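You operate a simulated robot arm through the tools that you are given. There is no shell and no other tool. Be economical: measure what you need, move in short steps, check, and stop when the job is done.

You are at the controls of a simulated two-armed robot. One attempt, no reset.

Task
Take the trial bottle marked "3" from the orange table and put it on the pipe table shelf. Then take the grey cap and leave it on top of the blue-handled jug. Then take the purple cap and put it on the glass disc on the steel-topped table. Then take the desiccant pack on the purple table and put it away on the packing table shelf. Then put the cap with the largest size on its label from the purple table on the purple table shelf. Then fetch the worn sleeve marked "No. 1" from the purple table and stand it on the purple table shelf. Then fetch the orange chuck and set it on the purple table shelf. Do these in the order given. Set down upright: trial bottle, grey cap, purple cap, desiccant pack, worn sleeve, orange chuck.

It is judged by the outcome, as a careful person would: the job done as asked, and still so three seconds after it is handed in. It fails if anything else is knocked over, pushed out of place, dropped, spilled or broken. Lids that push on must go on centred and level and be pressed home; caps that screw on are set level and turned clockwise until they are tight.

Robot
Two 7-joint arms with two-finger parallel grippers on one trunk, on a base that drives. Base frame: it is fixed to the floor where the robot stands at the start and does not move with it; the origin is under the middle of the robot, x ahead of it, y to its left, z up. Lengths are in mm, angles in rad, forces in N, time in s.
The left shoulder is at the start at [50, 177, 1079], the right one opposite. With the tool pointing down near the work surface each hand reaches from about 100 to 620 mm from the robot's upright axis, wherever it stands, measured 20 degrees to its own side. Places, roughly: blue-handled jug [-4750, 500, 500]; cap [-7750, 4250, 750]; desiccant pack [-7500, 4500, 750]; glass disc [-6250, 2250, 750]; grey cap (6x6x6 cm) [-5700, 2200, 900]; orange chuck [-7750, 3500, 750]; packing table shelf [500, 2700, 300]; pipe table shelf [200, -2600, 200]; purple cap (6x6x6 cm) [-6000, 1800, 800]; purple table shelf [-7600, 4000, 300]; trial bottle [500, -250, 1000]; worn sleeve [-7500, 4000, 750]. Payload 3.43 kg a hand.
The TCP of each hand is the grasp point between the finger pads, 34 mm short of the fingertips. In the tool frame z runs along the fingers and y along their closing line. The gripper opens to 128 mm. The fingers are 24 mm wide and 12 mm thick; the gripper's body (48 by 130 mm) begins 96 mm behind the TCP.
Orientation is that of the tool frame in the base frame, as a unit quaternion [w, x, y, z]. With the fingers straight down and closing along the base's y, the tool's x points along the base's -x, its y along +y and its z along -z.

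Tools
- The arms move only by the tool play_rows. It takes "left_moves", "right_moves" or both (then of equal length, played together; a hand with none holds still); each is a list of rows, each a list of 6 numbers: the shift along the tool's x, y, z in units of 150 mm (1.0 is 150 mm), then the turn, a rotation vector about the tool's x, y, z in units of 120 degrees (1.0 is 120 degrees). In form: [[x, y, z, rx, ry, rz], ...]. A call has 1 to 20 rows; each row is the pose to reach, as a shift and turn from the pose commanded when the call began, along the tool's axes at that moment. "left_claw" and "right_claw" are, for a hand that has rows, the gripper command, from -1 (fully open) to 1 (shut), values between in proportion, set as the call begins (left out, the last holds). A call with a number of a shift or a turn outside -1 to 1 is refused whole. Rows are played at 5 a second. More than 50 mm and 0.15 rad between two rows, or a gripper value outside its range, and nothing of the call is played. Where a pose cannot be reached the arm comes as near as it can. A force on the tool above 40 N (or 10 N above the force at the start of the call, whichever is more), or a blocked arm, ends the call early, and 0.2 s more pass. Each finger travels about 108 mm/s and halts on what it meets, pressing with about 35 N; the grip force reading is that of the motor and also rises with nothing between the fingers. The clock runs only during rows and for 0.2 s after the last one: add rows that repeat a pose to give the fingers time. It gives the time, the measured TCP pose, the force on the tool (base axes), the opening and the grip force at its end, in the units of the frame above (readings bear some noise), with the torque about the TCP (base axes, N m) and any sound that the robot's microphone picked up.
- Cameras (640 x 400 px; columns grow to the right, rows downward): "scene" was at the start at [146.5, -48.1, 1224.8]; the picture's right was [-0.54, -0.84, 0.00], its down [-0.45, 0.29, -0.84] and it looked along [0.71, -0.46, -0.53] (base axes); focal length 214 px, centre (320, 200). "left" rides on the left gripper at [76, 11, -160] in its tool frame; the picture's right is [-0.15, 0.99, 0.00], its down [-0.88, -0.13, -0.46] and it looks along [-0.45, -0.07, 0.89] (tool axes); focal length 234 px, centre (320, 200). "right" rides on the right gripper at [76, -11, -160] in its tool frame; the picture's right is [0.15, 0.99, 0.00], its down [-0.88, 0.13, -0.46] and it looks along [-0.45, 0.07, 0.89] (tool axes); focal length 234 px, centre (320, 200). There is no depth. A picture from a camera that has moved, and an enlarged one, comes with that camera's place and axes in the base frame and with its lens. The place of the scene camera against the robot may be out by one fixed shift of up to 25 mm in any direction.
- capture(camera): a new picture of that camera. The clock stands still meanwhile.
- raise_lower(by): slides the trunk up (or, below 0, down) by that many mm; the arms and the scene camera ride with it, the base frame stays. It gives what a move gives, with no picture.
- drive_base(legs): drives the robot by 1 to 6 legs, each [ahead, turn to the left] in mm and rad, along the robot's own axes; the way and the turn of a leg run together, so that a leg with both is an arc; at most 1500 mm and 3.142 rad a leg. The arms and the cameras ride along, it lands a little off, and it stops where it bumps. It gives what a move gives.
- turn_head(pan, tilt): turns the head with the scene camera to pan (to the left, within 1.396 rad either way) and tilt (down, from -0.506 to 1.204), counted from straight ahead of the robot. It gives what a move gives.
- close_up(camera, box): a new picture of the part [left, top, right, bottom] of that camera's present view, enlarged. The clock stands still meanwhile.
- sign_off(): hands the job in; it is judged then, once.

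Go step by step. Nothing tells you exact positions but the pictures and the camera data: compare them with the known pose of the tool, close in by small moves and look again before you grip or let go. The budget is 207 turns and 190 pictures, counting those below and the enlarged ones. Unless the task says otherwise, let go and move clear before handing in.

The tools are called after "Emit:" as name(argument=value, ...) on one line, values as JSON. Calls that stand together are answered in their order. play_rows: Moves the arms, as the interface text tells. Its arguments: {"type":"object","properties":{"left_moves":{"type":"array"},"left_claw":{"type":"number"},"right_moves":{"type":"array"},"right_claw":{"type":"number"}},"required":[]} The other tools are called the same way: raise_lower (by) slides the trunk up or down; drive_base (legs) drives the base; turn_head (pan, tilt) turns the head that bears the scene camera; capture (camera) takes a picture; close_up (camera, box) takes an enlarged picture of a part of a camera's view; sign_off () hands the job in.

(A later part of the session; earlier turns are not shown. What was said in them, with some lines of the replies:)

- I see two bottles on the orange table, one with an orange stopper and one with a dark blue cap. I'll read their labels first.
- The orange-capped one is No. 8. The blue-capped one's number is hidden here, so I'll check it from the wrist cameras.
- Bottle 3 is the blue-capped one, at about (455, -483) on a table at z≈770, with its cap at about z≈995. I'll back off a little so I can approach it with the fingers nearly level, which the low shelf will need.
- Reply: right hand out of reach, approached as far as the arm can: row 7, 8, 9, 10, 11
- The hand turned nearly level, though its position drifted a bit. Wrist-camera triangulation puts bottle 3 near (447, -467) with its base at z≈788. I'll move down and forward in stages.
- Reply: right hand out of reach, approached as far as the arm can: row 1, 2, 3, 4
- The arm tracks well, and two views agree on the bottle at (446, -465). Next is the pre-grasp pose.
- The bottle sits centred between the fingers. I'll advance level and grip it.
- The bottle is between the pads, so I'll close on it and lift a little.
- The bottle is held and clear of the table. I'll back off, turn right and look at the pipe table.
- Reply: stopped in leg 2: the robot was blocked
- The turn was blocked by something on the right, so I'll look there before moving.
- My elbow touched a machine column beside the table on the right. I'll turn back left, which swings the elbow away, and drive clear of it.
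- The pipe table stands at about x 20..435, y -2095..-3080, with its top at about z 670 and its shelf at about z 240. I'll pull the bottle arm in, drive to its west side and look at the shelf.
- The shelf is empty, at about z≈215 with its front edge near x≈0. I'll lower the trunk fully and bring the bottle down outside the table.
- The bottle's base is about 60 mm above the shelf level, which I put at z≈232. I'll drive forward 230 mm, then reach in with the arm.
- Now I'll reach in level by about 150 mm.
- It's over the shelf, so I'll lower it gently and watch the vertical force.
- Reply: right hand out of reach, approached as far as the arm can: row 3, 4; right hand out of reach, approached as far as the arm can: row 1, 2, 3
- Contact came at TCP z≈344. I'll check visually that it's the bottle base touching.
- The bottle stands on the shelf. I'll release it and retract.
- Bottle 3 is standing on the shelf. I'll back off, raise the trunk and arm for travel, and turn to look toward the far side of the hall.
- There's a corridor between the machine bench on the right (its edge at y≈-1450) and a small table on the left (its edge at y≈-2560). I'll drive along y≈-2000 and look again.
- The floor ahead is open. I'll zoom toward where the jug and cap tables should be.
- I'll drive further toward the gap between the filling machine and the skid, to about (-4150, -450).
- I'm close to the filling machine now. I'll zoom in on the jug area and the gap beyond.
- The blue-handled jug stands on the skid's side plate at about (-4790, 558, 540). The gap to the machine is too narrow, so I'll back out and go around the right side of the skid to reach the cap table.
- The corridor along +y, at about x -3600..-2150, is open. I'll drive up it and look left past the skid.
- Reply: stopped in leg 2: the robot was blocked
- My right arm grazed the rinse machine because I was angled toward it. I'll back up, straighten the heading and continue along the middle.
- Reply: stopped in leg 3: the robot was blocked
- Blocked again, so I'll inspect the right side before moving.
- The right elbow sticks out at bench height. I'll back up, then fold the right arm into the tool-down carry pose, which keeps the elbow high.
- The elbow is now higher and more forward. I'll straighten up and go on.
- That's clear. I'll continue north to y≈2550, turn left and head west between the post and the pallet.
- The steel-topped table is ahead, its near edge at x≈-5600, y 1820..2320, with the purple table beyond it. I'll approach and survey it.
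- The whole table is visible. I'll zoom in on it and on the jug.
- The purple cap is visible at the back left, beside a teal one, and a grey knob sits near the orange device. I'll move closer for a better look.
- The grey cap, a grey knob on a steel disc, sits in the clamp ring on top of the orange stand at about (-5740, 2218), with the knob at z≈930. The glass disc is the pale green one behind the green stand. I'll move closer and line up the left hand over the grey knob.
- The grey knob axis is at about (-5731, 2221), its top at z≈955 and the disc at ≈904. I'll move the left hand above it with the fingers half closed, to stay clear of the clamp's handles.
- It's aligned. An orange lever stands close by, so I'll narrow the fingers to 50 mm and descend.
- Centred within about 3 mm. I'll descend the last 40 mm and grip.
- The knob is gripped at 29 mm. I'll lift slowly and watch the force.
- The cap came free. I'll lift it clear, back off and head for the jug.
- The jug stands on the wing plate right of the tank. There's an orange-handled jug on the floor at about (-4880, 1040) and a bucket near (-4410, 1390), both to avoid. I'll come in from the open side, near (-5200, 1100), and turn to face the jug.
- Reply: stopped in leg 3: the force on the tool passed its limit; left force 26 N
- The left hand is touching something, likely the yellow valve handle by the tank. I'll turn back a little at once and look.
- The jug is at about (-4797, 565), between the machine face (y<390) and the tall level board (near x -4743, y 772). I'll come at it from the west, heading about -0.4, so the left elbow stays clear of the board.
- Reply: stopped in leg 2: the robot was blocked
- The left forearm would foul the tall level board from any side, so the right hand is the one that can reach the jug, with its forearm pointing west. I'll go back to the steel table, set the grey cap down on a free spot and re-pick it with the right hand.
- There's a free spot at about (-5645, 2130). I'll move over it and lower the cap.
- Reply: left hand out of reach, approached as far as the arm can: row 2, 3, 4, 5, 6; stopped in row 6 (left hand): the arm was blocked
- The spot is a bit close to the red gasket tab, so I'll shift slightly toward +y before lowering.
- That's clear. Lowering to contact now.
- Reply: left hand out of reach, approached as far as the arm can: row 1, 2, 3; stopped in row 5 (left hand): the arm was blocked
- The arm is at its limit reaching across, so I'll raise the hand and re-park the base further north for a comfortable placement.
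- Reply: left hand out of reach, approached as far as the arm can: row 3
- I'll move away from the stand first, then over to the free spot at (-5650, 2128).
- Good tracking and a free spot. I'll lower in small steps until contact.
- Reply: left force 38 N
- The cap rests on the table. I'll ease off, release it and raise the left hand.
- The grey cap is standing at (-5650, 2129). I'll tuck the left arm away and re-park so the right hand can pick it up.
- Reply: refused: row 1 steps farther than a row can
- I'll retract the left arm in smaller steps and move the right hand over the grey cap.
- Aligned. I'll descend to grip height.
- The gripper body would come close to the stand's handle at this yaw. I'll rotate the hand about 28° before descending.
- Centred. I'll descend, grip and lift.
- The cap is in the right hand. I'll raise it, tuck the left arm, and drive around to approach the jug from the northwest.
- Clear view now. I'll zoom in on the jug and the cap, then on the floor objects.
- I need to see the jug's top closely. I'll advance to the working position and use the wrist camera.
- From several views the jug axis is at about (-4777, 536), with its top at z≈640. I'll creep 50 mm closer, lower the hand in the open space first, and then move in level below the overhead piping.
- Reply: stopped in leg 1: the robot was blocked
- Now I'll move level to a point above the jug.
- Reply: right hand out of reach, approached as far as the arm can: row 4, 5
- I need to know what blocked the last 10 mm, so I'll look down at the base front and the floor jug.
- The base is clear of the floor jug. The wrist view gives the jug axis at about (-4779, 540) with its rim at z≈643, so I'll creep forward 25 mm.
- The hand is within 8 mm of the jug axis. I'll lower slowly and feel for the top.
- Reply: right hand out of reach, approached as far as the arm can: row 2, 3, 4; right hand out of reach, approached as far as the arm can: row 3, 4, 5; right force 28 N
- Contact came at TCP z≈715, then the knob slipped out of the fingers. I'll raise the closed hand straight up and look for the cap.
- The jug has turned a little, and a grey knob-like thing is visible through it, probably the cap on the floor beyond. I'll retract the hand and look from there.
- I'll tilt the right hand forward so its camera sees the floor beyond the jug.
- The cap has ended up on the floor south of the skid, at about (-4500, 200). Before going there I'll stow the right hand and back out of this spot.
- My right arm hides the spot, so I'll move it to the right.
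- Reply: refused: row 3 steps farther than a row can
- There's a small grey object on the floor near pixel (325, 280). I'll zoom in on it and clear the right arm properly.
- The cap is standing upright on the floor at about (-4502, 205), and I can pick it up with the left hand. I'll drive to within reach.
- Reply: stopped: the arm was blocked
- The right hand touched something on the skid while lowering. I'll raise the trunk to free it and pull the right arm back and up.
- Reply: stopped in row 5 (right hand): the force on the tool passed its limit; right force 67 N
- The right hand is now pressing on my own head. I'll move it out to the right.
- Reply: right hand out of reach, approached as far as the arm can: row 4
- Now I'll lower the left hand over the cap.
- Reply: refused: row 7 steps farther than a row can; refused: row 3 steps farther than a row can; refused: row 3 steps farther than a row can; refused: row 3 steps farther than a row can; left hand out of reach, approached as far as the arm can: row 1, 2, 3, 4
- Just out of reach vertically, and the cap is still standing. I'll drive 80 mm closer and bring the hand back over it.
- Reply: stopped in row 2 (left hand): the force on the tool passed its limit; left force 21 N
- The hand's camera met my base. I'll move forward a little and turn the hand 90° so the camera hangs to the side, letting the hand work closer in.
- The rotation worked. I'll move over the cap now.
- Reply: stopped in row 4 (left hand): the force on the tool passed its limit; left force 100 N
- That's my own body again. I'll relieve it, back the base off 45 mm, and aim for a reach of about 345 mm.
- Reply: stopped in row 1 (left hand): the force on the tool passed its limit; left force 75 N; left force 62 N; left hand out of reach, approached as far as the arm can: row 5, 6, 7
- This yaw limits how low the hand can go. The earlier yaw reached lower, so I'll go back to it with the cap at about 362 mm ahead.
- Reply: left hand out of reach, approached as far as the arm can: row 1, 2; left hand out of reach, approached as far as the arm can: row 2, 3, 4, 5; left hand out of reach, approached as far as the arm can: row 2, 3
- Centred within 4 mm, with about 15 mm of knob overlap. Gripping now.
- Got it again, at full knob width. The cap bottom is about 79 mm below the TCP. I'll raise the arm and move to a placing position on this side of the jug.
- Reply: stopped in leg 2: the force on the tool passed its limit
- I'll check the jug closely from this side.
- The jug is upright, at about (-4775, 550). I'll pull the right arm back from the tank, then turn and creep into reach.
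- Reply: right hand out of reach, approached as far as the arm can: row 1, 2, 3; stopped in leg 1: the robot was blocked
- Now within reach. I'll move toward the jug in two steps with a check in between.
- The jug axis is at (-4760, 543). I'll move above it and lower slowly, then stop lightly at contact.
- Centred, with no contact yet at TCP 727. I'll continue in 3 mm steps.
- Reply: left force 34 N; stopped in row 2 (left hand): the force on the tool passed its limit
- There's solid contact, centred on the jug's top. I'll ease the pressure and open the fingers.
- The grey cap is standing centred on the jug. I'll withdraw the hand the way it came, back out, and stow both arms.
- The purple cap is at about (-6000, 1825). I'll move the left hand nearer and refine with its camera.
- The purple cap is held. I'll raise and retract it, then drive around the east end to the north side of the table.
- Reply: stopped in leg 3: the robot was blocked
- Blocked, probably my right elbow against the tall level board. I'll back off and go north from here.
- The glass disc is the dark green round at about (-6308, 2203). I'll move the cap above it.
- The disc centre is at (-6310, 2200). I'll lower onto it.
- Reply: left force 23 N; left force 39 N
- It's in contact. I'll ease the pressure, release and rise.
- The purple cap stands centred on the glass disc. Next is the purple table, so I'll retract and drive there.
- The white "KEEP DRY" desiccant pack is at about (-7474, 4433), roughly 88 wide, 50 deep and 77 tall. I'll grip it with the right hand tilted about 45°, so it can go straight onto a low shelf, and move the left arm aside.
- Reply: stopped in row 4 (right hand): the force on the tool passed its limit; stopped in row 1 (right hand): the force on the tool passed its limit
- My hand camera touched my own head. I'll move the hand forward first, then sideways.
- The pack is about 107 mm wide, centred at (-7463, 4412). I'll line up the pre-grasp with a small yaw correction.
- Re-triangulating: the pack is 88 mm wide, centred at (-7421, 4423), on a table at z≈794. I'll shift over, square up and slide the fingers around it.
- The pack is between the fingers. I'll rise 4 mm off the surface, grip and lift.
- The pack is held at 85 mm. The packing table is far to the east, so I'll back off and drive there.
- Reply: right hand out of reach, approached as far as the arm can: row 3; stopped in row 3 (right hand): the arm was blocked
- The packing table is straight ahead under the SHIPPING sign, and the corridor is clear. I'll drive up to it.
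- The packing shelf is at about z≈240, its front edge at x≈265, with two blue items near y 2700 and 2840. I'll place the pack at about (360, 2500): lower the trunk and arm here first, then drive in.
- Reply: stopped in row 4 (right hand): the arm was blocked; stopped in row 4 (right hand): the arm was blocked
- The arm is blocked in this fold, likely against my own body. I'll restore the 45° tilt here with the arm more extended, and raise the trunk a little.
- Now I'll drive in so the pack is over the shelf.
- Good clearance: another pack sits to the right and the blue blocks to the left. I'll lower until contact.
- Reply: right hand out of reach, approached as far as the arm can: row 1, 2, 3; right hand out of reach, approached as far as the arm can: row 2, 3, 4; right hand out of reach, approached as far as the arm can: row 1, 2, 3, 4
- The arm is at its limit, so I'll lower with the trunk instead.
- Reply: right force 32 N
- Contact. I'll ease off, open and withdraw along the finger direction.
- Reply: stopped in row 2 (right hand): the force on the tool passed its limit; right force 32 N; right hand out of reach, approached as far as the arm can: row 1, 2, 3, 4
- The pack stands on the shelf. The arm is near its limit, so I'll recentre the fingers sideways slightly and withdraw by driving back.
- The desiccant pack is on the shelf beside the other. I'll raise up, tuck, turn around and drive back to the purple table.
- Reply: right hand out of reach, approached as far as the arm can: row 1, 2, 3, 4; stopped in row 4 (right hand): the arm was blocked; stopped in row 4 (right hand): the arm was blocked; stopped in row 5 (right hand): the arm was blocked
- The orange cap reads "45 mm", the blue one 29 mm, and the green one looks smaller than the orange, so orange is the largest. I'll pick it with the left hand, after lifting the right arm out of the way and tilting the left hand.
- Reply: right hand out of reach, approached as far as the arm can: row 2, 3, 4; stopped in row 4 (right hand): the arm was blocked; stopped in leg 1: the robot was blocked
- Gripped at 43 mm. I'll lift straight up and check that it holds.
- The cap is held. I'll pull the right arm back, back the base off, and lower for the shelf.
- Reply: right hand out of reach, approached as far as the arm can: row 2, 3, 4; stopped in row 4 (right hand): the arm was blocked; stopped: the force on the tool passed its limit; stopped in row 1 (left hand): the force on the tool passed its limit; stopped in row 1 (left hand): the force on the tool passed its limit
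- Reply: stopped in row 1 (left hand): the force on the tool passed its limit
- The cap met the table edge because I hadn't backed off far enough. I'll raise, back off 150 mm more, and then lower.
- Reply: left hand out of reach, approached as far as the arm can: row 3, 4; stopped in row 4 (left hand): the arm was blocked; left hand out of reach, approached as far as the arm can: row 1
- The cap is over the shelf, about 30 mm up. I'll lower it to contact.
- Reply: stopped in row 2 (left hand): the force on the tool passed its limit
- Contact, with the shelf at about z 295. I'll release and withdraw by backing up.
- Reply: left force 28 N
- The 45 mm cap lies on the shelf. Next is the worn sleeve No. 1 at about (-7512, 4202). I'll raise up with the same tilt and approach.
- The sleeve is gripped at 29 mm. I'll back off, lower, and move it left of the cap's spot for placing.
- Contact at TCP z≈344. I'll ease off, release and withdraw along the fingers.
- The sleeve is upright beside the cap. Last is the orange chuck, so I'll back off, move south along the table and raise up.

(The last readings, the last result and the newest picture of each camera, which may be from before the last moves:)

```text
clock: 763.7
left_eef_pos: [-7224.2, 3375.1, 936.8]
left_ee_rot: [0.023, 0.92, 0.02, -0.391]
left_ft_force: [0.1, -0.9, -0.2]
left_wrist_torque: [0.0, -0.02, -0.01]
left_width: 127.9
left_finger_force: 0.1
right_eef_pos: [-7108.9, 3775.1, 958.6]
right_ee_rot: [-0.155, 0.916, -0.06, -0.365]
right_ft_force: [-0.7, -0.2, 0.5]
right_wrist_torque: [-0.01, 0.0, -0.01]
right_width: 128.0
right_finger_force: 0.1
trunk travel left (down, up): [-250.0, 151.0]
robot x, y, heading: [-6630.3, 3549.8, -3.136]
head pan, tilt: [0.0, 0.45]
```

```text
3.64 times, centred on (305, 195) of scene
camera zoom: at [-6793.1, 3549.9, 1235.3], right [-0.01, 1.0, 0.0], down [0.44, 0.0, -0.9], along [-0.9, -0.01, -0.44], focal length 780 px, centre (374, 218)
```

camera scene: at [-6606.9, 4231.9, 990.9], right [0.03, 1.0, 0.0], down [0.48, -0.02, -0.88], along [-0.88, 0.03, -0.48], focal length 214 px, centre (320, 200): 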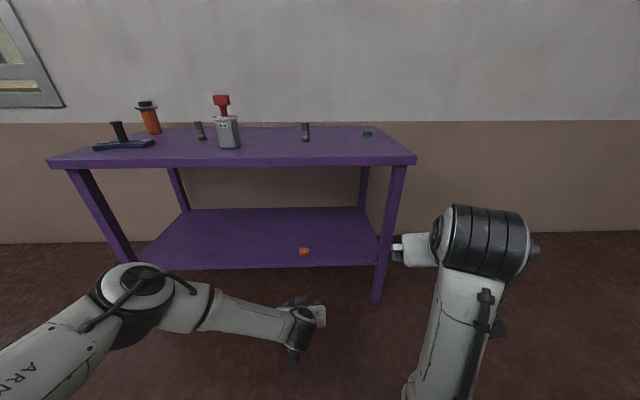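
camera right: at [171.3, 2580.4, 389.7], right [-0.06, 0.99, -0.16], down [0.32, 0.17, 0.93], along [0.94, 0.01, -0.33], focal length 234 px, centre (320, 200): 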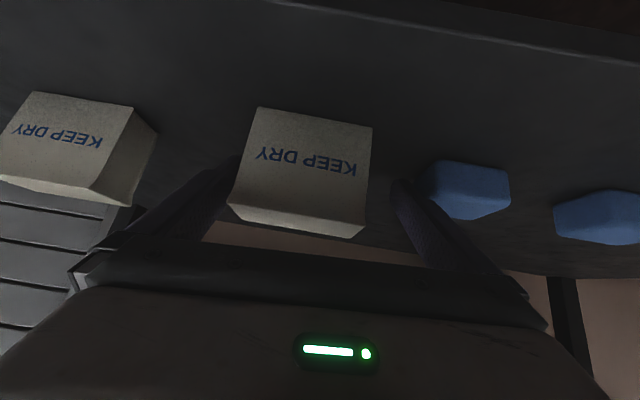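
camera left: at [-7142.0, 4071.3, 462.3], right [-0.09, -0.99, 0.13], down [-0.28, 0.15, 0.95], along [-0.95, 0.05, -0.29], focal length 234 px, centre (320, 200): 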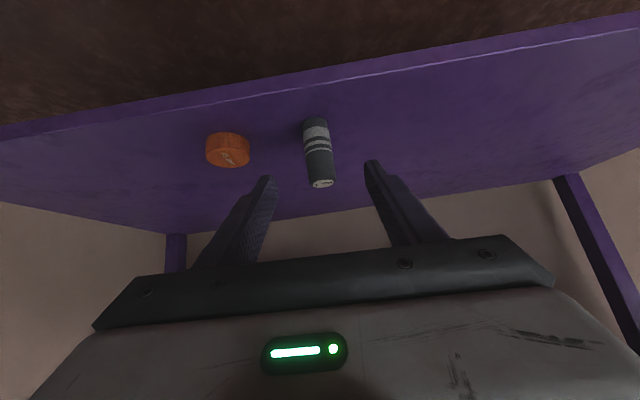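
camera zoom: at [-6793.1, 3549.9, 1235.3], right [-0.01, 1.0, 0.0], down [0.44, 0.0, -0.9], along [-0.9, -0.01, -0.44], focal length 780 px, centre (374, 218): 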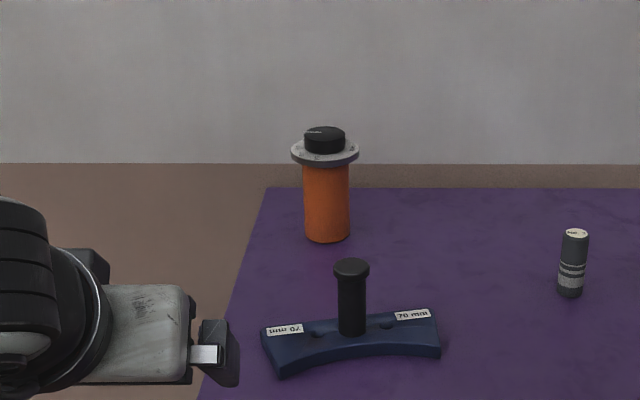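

The chuck is at about (-7672, 3480): body 58 mm wide, flange underside near z 908. I'll nudge the right arm clear of the grey container, drive in and line up the left hand above and in front of it.

Emit:
play_rows(right_moves=[[0, 0.13, -0.04, 0, 0, 0], [0, 0.26, -0.08, 0, 0, 0], [0, 0.38, -0.11, 0, 0, 0]])

Emit:
drive_base(legs=[[345, 0]])

```text
clock: 764.5
left_eef_pos: [-7223.2, 3374.9, 936.0]
left_ee_rot: [0.024, 0.92, 0.021, -0.391]
left_ft_force: [0.1, -0.2, -0.7]
left_wrist_torque: [0.03, -0.01, -0.02]
left_width: 128.2
left_finger_force: 0.1
right_eef_pos: [-7117.7, 3737.5, 965.9]
right_ee_rot: [-0.18, 0.906, -0.07, -0.377]
right_ft_force: [-0.7, 0.0, 0.8]
right_wrist_torque: [0.0, 0.01, 0.01]
right_width: 127.8
right_finger_force: 0.0
trunk travel left (down, up): [-250.0, 151.0]
robot x, y, heading: [-6637.0, 3547.6, -3.134]
head pan, tilt: [0.0, 0.45]
```

```text
clock: 766.8
left_eef_pos: [-7577.1, 3377.4, 936.8]
left_ee_rot: [0.023, 0.92, 0.018, -0.392]
left_ft_force: [0.0, -0.4, 0.6]
left_wrist_torque: [-0.03, 0.01, 0.01]
left_width: 127.9
left_finger_force: 0.0
right_eef_pos: [-7468.4, 3736.8, 962.6]
right_ee_rot: [-0.182, 0.906, -0.068, -0.376]
right_ft_force: [0.4, -0.4, 0.5]
right_wrist_torque: [0.02, -0.03, 0.01]
right_width: 128.0
right_finger_force: 0.0
trunk travel left (down, up): [-250.0, 151.0]
robot x, y, heading: [-6985.1, 3551.8, -3.143]
head pan, tilt: [0.0, 0.45]
```

Emit:
play_rows(left_moves=[[0.02, -0.25, -0.05, 0, 0, 0], [0.03, -0.5, -0.07, 0, 0, 0], [0.04, -0.73, -0.07, 0, 0, 0], [0.04, -0.73, -0.07, 0, 0, 0]])

Emit:
capture(camera="left")

```text
clock: 767.8
left_eef_pos: [-7570.6, 3487.5, 936.1]
left_ee_rot: [0.022, 0.92, 0.019, -0.392]
left_ft_force: [-0.4, 0.8, 0.3]
left_wrist_torque: [0.03, 0.02, 0.01]
left_width: 128.5
left_finger_force: 0.1
right_eef_pos: [-7468.9, 3737.4, 964.0]
right_ee_rot: [-0.184, 0.906, -0.069, -0.376]
right_ft_force: [-0.5, -0.2, -0.8]
right_wrist_torque: [0.02, 0.03, -0.02]
right_width: 128.0
right_finger_force: 0.0
trunk travel left (down, up): [-250.0, 151.0]
robot x, y, heading: [-6987.0, 3549.3, -3.141]
head pan, tilt: [0.0, 0.45]
```

```text
2 pictures are left
camera left: at [-7403.2, 3486.4, 991.5], right [-0.05, -0.99, 0.13], down [-0.29, 0.14, 0.95], along [-0.96, 0.01, -0.29], focal length 234 px, centre (320, 200)
```

left: 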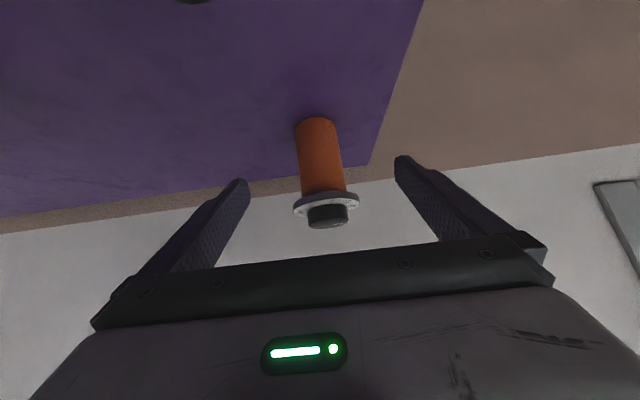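

The chuck axis is confirmed at (-7672, 3482). I'll slide in along the finger direction and grip below the flange.

Emit:
play_rows(left_moves=[[0, -0.005, 0.2, 0, 0, 0], [0, -0.01, 0.4, 0, 0, 0], [0.004, -0.014, 0.6, 0, 0, 0], [0.004, -0.014, 0.78, 0, 0, 0], [0.004, -0.014, 0.87, 0, 0, 0], [0.004, -0.014, 0.87, 0, 0, 0]])

Emit:
play_rows(left_moves=[[0, 0, 0, 0, 0, 0], [0, 0, 0, 0, 0, 0], [0, 0, 0, 0, 0, 0], [0, 0, 0, 0, 0, 0]], left_claw=1)

Emit:
play_rows(left_moves=[[-0.1, 0, -0.1, 0, 0, 0], [-0.25, 0, -0.24, 0, 0, 0], [-0.4, 0, -0.39, 0, 0, 0], [-0.6, 0, -0.58, 0, 0, 0], [-0.7, 0, -0.68, 0, 0, 0]])

```text
clock: 769.2
left_eef_pos: [-7662.5, 3481.7, 847.3]
left_ee_rot: [0.023, 0.92, 0.018, -0.392]
left_ft_force: [-0.3, 0.0, -0.1]
left_wrist_torque: [0.0, 0.02, 0.0]
left_width: 127.8
left_finger_force: 0.1
right_eef_pos: [-7469.5, 3738.3, 964.5]
right_ee_rot: [-0.185, 0.906, -0.069, -0.375]
right_ft_force: [0.0, 0.5, 0.3]
right_wrist_torque: [0.05, -0.04, -0.01]
right_width: 128.1
right_finger_force: 0.1
trunk travel left (down, up): [-250.0, 151.0]
robot x, y, heading: [-6983.8, 3547.1, -3.141]
head pan, tilt: [0.0, 0.45]
```

```text
clock: 770.2
left_eef_pos: [-7660.7, 3480.9, 846.9]
left_ee_rot: [0.022, 0.92, 0.018, -0.391]
left_ft_force: [1.0, 2.4, 0.7]
left_wrist_torque: [0.29, -0.09, -0.13]
left_width: 57.4
left_finger_force: 35.1
right_eef_pos: [-7468.3, 3738.4, 963.3]
right_ee_rot: [-0.184, 0.906, -0.068, -0.376]
right_ft_force: [-0.3, 0.3, 0.3]
right_wrist_torque: [0.01, -0.01, 0.02]
right_width: 128.3
right_finger_force: 0.0
trunk travel left (down, up): [-250.0, 151.0]
robot x, y, heading: [-6987.9, 3550.7, -3.139]
head pan, tilt: [0.0, 0.45]
```

```text
clock: 771.4
left_eef_pos: [-7662.8, 3485.7, 995.4]
left_ee_rot: [0.024, 0.92, 0.019, -0.391]
left_ft_force: [-0.2, 0.1, -7.4]
left_wrist_torque: [0.02, -0.19, 0.01]
left_width: 57.6
left_finger_force: 35.1
right_eef_pos: [-7468.4, 3738.0, 962.5]
right_ee_rot: [-0.185, 0.906, -0.069, -0.375]
right_ft_force: [-0.1, 0.0, -0.3]
right_wrist_torque: [-0.01, 0.03, -0.01]
right_width: 127.8
right_finger_force: 0.1
trunk travel left (down, up): [-250.0, 151.0]
robot x, y, heading: [-6986.5, 3551.6, -3.136]
head pan, tilt: [0.0, 0.45]
```

The chuck is held, weighing about 0.75 kg. I'll back off, shift north a little and lower for the shelf.

Emit:
drive_base(legs=[[-550, 0], [0, -1.571], [150, 0], [0, 1.571]])

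Emit:
raise_lower(by=-240)

Emit:
play_rows(left_moves=[[0.16, 0, 0.16, 0, 0, 0], [0.33, 0, 0.32, 0, 0, 0], [0.5, 0, 0.47, 0, 0, 0], [0.68, 0, 0.63, 0, 0, 0]])

Emit:
play_rows(left_moves=[[0.16, 0, 0.16, 0, 0, 0], [0.33, 0, 0.32, 0, 0, 0], [0.5, 0, 0.47, 0, 0, 0], [0.68, 0, 0.63, 0, 0, 0]])

Emit:
play_rows(left_moves=[[0.16, 0, 0.15, 0, 0, 0], [0.32, 0, 0.3, 0, 0, 0], [0.46, 0, 0.43, 0, 0, 0], [0.46, 0, 0.43, 0, 0, 0]])

```text
clock: 783.2
left_eef_pos: [-7115.1, 3643.9, 992.4]
left_ee_rot: [0.022, 0.92, 0.016, -0.391]
left_ft_force: [0.0, -0.4, -7.8]
left_wrist_torque: [-0.01, -0.21, -0.03]
left_width: 57.1
left_finger_force: 35.0
right_eef_pos: [-6920.2, 3896.1, 963.0]
right_ee_rot: [-0.185, 0.906, -0.071, -0.374]
right_ft_force: [-0.4, 0.0, 0.2]
right_wrist_torque: [0.01, 0.0, 0.04]
right_width: 127.7
right_finger_force: 0.0
trunk travel left (down, up): [-250.0, 151.0]
robot x, y, heading: [-6436.7, 3705.9, 3.139]
head pan, tilt: [0.0, 0.45]
```

```text
clock: 785.7
left_eef_pos: [-7114.8, 3644.4, 753.1]
left_ee_rot: [0.023, 0.92, 0.017, -0.39]
left_ft_force: [0.7, 0.4, -8.1]
left_wrist_torque: [0.04, -0.2, 0.0]
left_width: 57.0
left_finger_force: 34.8
right_eef_pos: [-6918.9, 3896.4, 723.7]
right_ee_rot: [-0.186, 0.905, -0.072, -0.375]
right_ft_force: [0.1, -0.5, 0.3]
right_wrist_torque: [0.0, -0.02, 0.02]
right_width: 128.0
right_finger_force: 0.0
trunk travel left (down, up): [-10.0, 391.0]
robot x, y, heading: [-6440.5, 3700.8, 3.14]
head pan, tilt: [0.0, 0.45]
```

```text
clock: 786.7
left_eef_pos: [-7116.0, 3641.4, 615.9]
left_ee_rot: [0.022, 0.92, 0.016, -0.391]
left_ft_force: [-0.5, 1.3, -6.2]
left_wrist_torque: [0.01, -0.23, -0.01]
left_width: 56.9
left_finger_force: 34.8
right_eef_pos: [-6920.0, 3895.8, 723.2]
right_ee_rot: [-0.185, 0.906, -0.071, -0.375]
right_ft_force: [-0.1, 0.2, 0.9]
right_wrist_torque: [0.02, 0.06, 0.0]
right_width: 128.0
right_finger_force: 0.1
trunk travel left (down, up): [-10.0, 391.0]
robot x, y, heading: [-6434.6, 3709.2, 3.138]
head pan, tilt: [0.0, 0.45]
```

```text
clock: 787.7
left_eef_pos: [-7108.0, 3636.1, 476.0]
left_ee_rot: [0.021, 0.92, 0.015, -0.391]
left_ft_force: [0.7, -0.1, -5.7]
left_wrist_torque: [0.04, -0.23, -0.01]
left_width: 57.0
left_finger_force: 34.8
right_eef_pos: [-6920.3, 3894.6, 723.5]
right_ee_rot: [-0.186, 0.906, -0.071, -0.375]
right_ft_force: [-0.1, 0.5, 0.6]
right_wrist_torque: [-0.02, 0.0, 0.01]
right_width: 127.7
right_finger_force: 0.1
trunk travel left (down, up): [-10.0, 391.0]
robot x, y, heading: [-6434.7, 3704.2, 3.133]
head pan, tilt: [0.0, 0.45]
```

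```text
clock: 788.7
left_eef_pos: [-7106.4, 3635.4, 377.5]
left_ee_rot: [0.022, 0.92, 0.016, -0.391]
left_ft_force: [0.1, -0.1, -7.4]
left_wrist_torque: [0.06, -0.2, -0.02]
left_width: 56.8
left_finger_force: 35.0
right_eef_pos: [-6919.8, 3895.7, 723.9]
right_ee_rot: [-0.187, 0.906, -0.072, -0.374]
right_ft_force: [-0.8, -0.1, -0.5]
right_wrist_torque: [-0.01, 0.0, -0.01]
right_width: 128.1
right_finger_force: 0.0
trunk travel left (down, up): [-10.0, 391.0]
robot x, y, heading: [-6438.1, 3703.9, 3.135]
head pan, tilt: [0.0, 0.45]
```

Emit:
drive_base(legs=[[275, 0]])

Emit:
play_rows(left_moves=[[0.05, 0, 0.045, 0, 0, 0], [0.09, 0, 0.085, 0, 0, 0], [0.11, 0, 0.1, 0, 0, 0], [0.11, 0, 0.1, 0, 0, 0]])

Emit:
play_rows(left_moves=[[0.012, 0, 0.012, 0, 0, 0], [0.024, 0, 0.023, 0, 0, 0], [0.024, 0, 0.023, 0, 0, 0]])

Emit:
play_rows(left_moves=[[0.012, 0, 0.012, 0, 0, 0], [0.024, 0, 0.023, 0, 0, 0], [0.024, 0, 0.023, 0, 0, 0]])

```text
clock: 790.6
left_eef_pos: [-7380.1, 3632.5, 377.7]
left_ee_rot: [0.023, 0.92, 0.018, -0.39]
left_ft_force: [0.0, 0.3, -6.9]
left_wrist_torque: [0.02, -0.19, -0.01]
left_width: 57.2
left_finger_force: 34.4
right_eef_pos: [-7193.3, 3894.1, 723.2]
right_ee_rot: [-0.186, 0.905, -0.07, -0.375]
right_ft_force: [0.4, -0.3, -0.4]
right_wrist_torque: [0.04, 0.01, -0.01]
right_width: 127.9
right_finger_force: 0.0
trunk travel left (down, up): [-10.0, 391.0]
robot x, y, heading: [-6708.9, 3706.1, 3.144]
head pan, tilt: [0.0, 0.45]
```

```text
clock: 791.6
left_eef_pos: [-7381.1, 3632.4, 355.5]
left_ee_rot: [0.023, 0.92, 0.018, -0.39]
left_ft_force: [0.5, 0.4, -7.3]
left_wrist_torque: [0.03, -0.22, -0.01]
left_width: 57.1
left_finger_force: 35.0
right_eef_pos: [-7193.9, 3895.1, 723.4]
right_ee_rot: [-0.186, 0.905, -0.07, -0.376]
right_ft_force: [-0.3, -0.3, -0.4]
right_wrist_torque: [-0.01, 0.01, 0.03]
right_width: 128.1
right_finger_force: 0.0
trunk travel left (down, up): [-10.0, 391.0]
robot x, y, heading: [-6710.7, 3703.6, 3.139]
head pan, tilt: [0.0, 0.45]
```

```text
clock: 792.4
left_eef_pos: [-7379.3, 3632.1, 349.5]
left_ee_rot: [0.023, 0.92, 0.018, -0.39]
left_ft_force: [-0.5, 0.0, -7.5]
left_wrist_torque: [0.02, -0.21, 0.01]
left_width: 57.1
left_finger_force: 35.0
right_eef_pos: [-7195.3, 3894.8, 723.3]
right_ee_rot: [-0.185, 0.905, -0.07, -0.376]
right_ft_force: [0.2, -0.7, -0.5]
right_wrist_torque: [0.03, 0.0, 0.01]
right_width: 128.1
right_finger_force: 0.1
trunk travel left (down, up): [-10.0, 391.0]
robot x, y, heading: [-6707.5, 3704.6, 3.141]
head pan, tilt: [0.0, 0.45]
```

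```text
clock: 793.2
left_eef_pos: [-7380.7, 3632.1, 347.5]
left_ee_rot: [0.022, 0.919, 0.017, -0.392]
left_ft_force: [2.4, 0.4, 1.5]
left_wrist_torque: [0.22, -0.03, 0.0]
left_width: 56.7
left_finger_force: 35.0
right_eef_pos: [-7193.5, 3895.2, 724.4]
right_ee_rot: [-0.186, 0.905, -0.071, -0.376]
right_ft_force: [0.2, -0.3, -0.9]
right_wrist_torque: [0.02, -0.01, 0.02]
right_width: 128.0
right_finger_force: 0.0
trunk travel left (down, up): [-10.0, 391.0]
robot x, y, heading: [-6711.0, 3704.3, 3.143]
head pan, tilt: [0.0, 0.45]
```

It's resting on the shelf. I'll release fully and withdraw along the fingers.

Emit:
play_rows(left_moves=[[0.005, 0, 0.005, 0, 0, 0], [0.008, 0, 0.008, 0, 0, 0], [0.008, 0, 0.008, 0, 0, 0]])

Emit:
play_rows(left_moves=[[0, 0, 0, 0, 0, 0], [0, 0, 0, 0, 0, 0], [0, 0, 0, 0, 0, 0], [0, 0, 0, 0, 0, 0]], left_claw=-1)

Emit:
play_rows(left_moves=[[0, 0, -0.15, 0, 0, 0], [0, 0, -0.35, 0, 0, 0], [0, 0, -0.6, 0, 0, 0], [0, 0, -0.85, 0, 0, 0]])

Emit:
capture(camera="left")

```text
clock: 794.0
left_eef_pos: [-7381.9, 3630.7, 348.7]
left_ee_rot: [0.022, 0.919, 0.018, -0.393]
left_ft_force: [2.1, -2.4, 12.8]
left_wrist_torque: [0.4, 0.24, 0.03]
left_width: 57.2
left_finger_force: 35.0
right_eef_pos: [-7193.2, 3895.0, 724.1]
right_ee_rot: [-0.186, 0.905, -0.071, -0.376]
right_ft_force: [-0.8, 0.7, 0.9]
right_wrist_torque: [-0.02, 0.02, -0.02]
right_width: 127.9
right_finger_force: 0.1
trunk travel left (down, up): [-10.0, 391.0]
robot x, y, heading: [-6707.1, 3703.0, 3.142]
head pan, tilt: [0.0, 0.45]
```

```text
clock: 795.0
left_eef_pos: [-7380.6, 3632.0, 344.8]
left_ee_rot: [0.022, 0.92, 0.017, -0.392]
left_ft_force: [-0.1, 1.0, 0.4]
left_wrist_torque: [0.02, 0.0, -0.02]
left_width: 128.0
left_finger_force: 0.2
right_eef_pos: [-7193.6, 3896.5, 723.5]
right_ee_rot: [-0.186, 0.906, -0.071, -0.375]
right_ft_force: [0.7, 0.3, 0.3]
right_wrist_torque: [0.01, 0.02, -0.01]
right_width: 127.8
right_finger_force: 0.0
trunk travel left (down, up): [-10.0, 391.0]
robot x, y, heading: [-6709.8, 3703.0, 3.142]
head pan, tilt: [0.0, 0.45]
```

```text
clock: 796.0
left_eef_pos: [-7287.3, 3640.4, 431.1]
left_ee_rot: [0.023, 0.92, 0.018, -0.391]
left_ft_force: [0.3, -0.3, -0.9]
left_wrist_torque: [-0.02, 0.0, 0.02]
left_width: 128.1
left_finger_force: 0.0
right_eef_pos: [-7193.5, 3895.1, 724.1]
right_ee_rot: [-0.186, 0.905, -0.071, -0.375]
right_ft_force: [1.0, -0.8, 0.1]
right_wrist_torque: [-0.03, -0.02, -0.01]
right_width: 127.9
right_finger_force: 0.1
trunk travel left (down, up): [-10.0, 391.0]
robot x, y, heading: [-6707.2, 3702.5, 3.144]
head pan, tilt: [0.0, 0.45]
```

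```text
1 pictures are left
camera left: at [-7120.2, 3638.3, 484.8], right [-0.05, -0.99, 0.13], down [-0.29, 0.14, 0.95], along [-0.96, 0.01, -0.29], focal length 234 px, centre (320, 200)
```

left: 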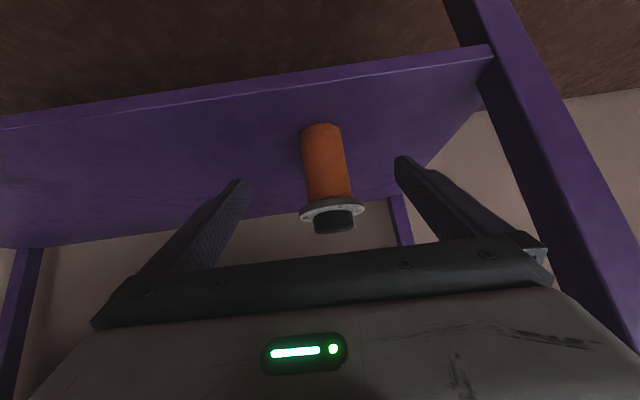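

The orange chuck stands upright on the shelf, clear of the leg. I'll back the robot away, take a last look and hand in.

Emit:
drive_base(legs=[[-350, 0]])

Emit:
capture(camera="scene")

```text
clock: 798.3
left_eef_pos: [-6944.0, 3640.0, 428.4]
left_ee_rot: [0.023, 0.92, 0.018, -0.391]
left_ft_force: [-0.3, -0.5, 0.3]
left_wrist_torque: [0.02, -0.03, 0.02]
left_width: 128.1
left_finger_force: 0.0
right_eef_pos: [-6850.4, 3895.0, 723.1]
right_ee_rot: [-0.185, 0.905, -0.069, -0.376]
right_ft_force: [-0.1, -1.0, 0.6]
right_wrist_torque: [0.03, -0.01, 0.01]
right_width: 128.1
right_finger_force: 0.1
trunk travel left (down, up): [-10.0, 391.0]
robot x, y, heading: [-6366.4, 3704.0, -3.141]
head pan, tilt: [0.0, 0.45]
```

```text
0 pictures are left
camera scene: at [-6525.7, 3705.3, 995.4], right [0.0, 1.0, 0.0], down [0.44, 0.0, -0.9], along [-0.9, 0.0, -0.44], focal length 214 px, centre (320, 200)
```

scene: 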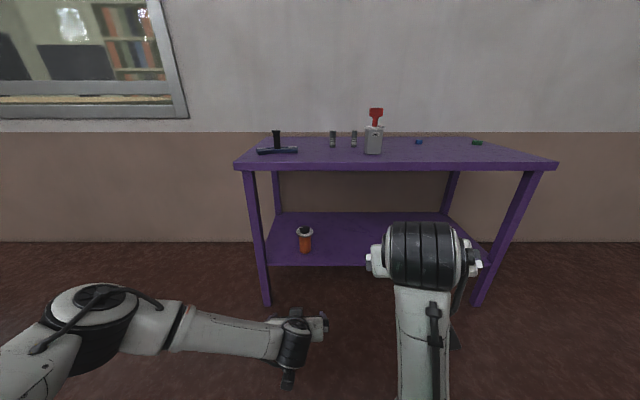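

The chuck stands on the shelf and the hands are clear; the other table objects are still standing. Handing in.

Emit:
sign_off()

```text
The job is handed in.
```

All seven items were put where you asked, in the order given, but the grey cap was dropped once and the blue-handled jug got turned along the way.

- **Grey cap:** it slipped off the jug on the first try and landed standing on the floor. I picked it up and set it upright and centred on the jug's top; it held.
- **Blue-handled jug:** that first try turned it on its plate. It stayed upright.
- **Bumps:** an arm or hand touched the machine column, the rinse machine, the tank and the level board a few times while driving or turning. I saw nothing fall in the pictures I took, but I did not check every spot afterwards.
- **Largest cap:** I took the orange one, marked 45 mm. I could not read the green cap's label clearly; it looked smaller.

My last picture shows the chuck on the shelf. The 45 mm cap and the sleeve were hidden behind my arm, but both were on the shelf when last seen.
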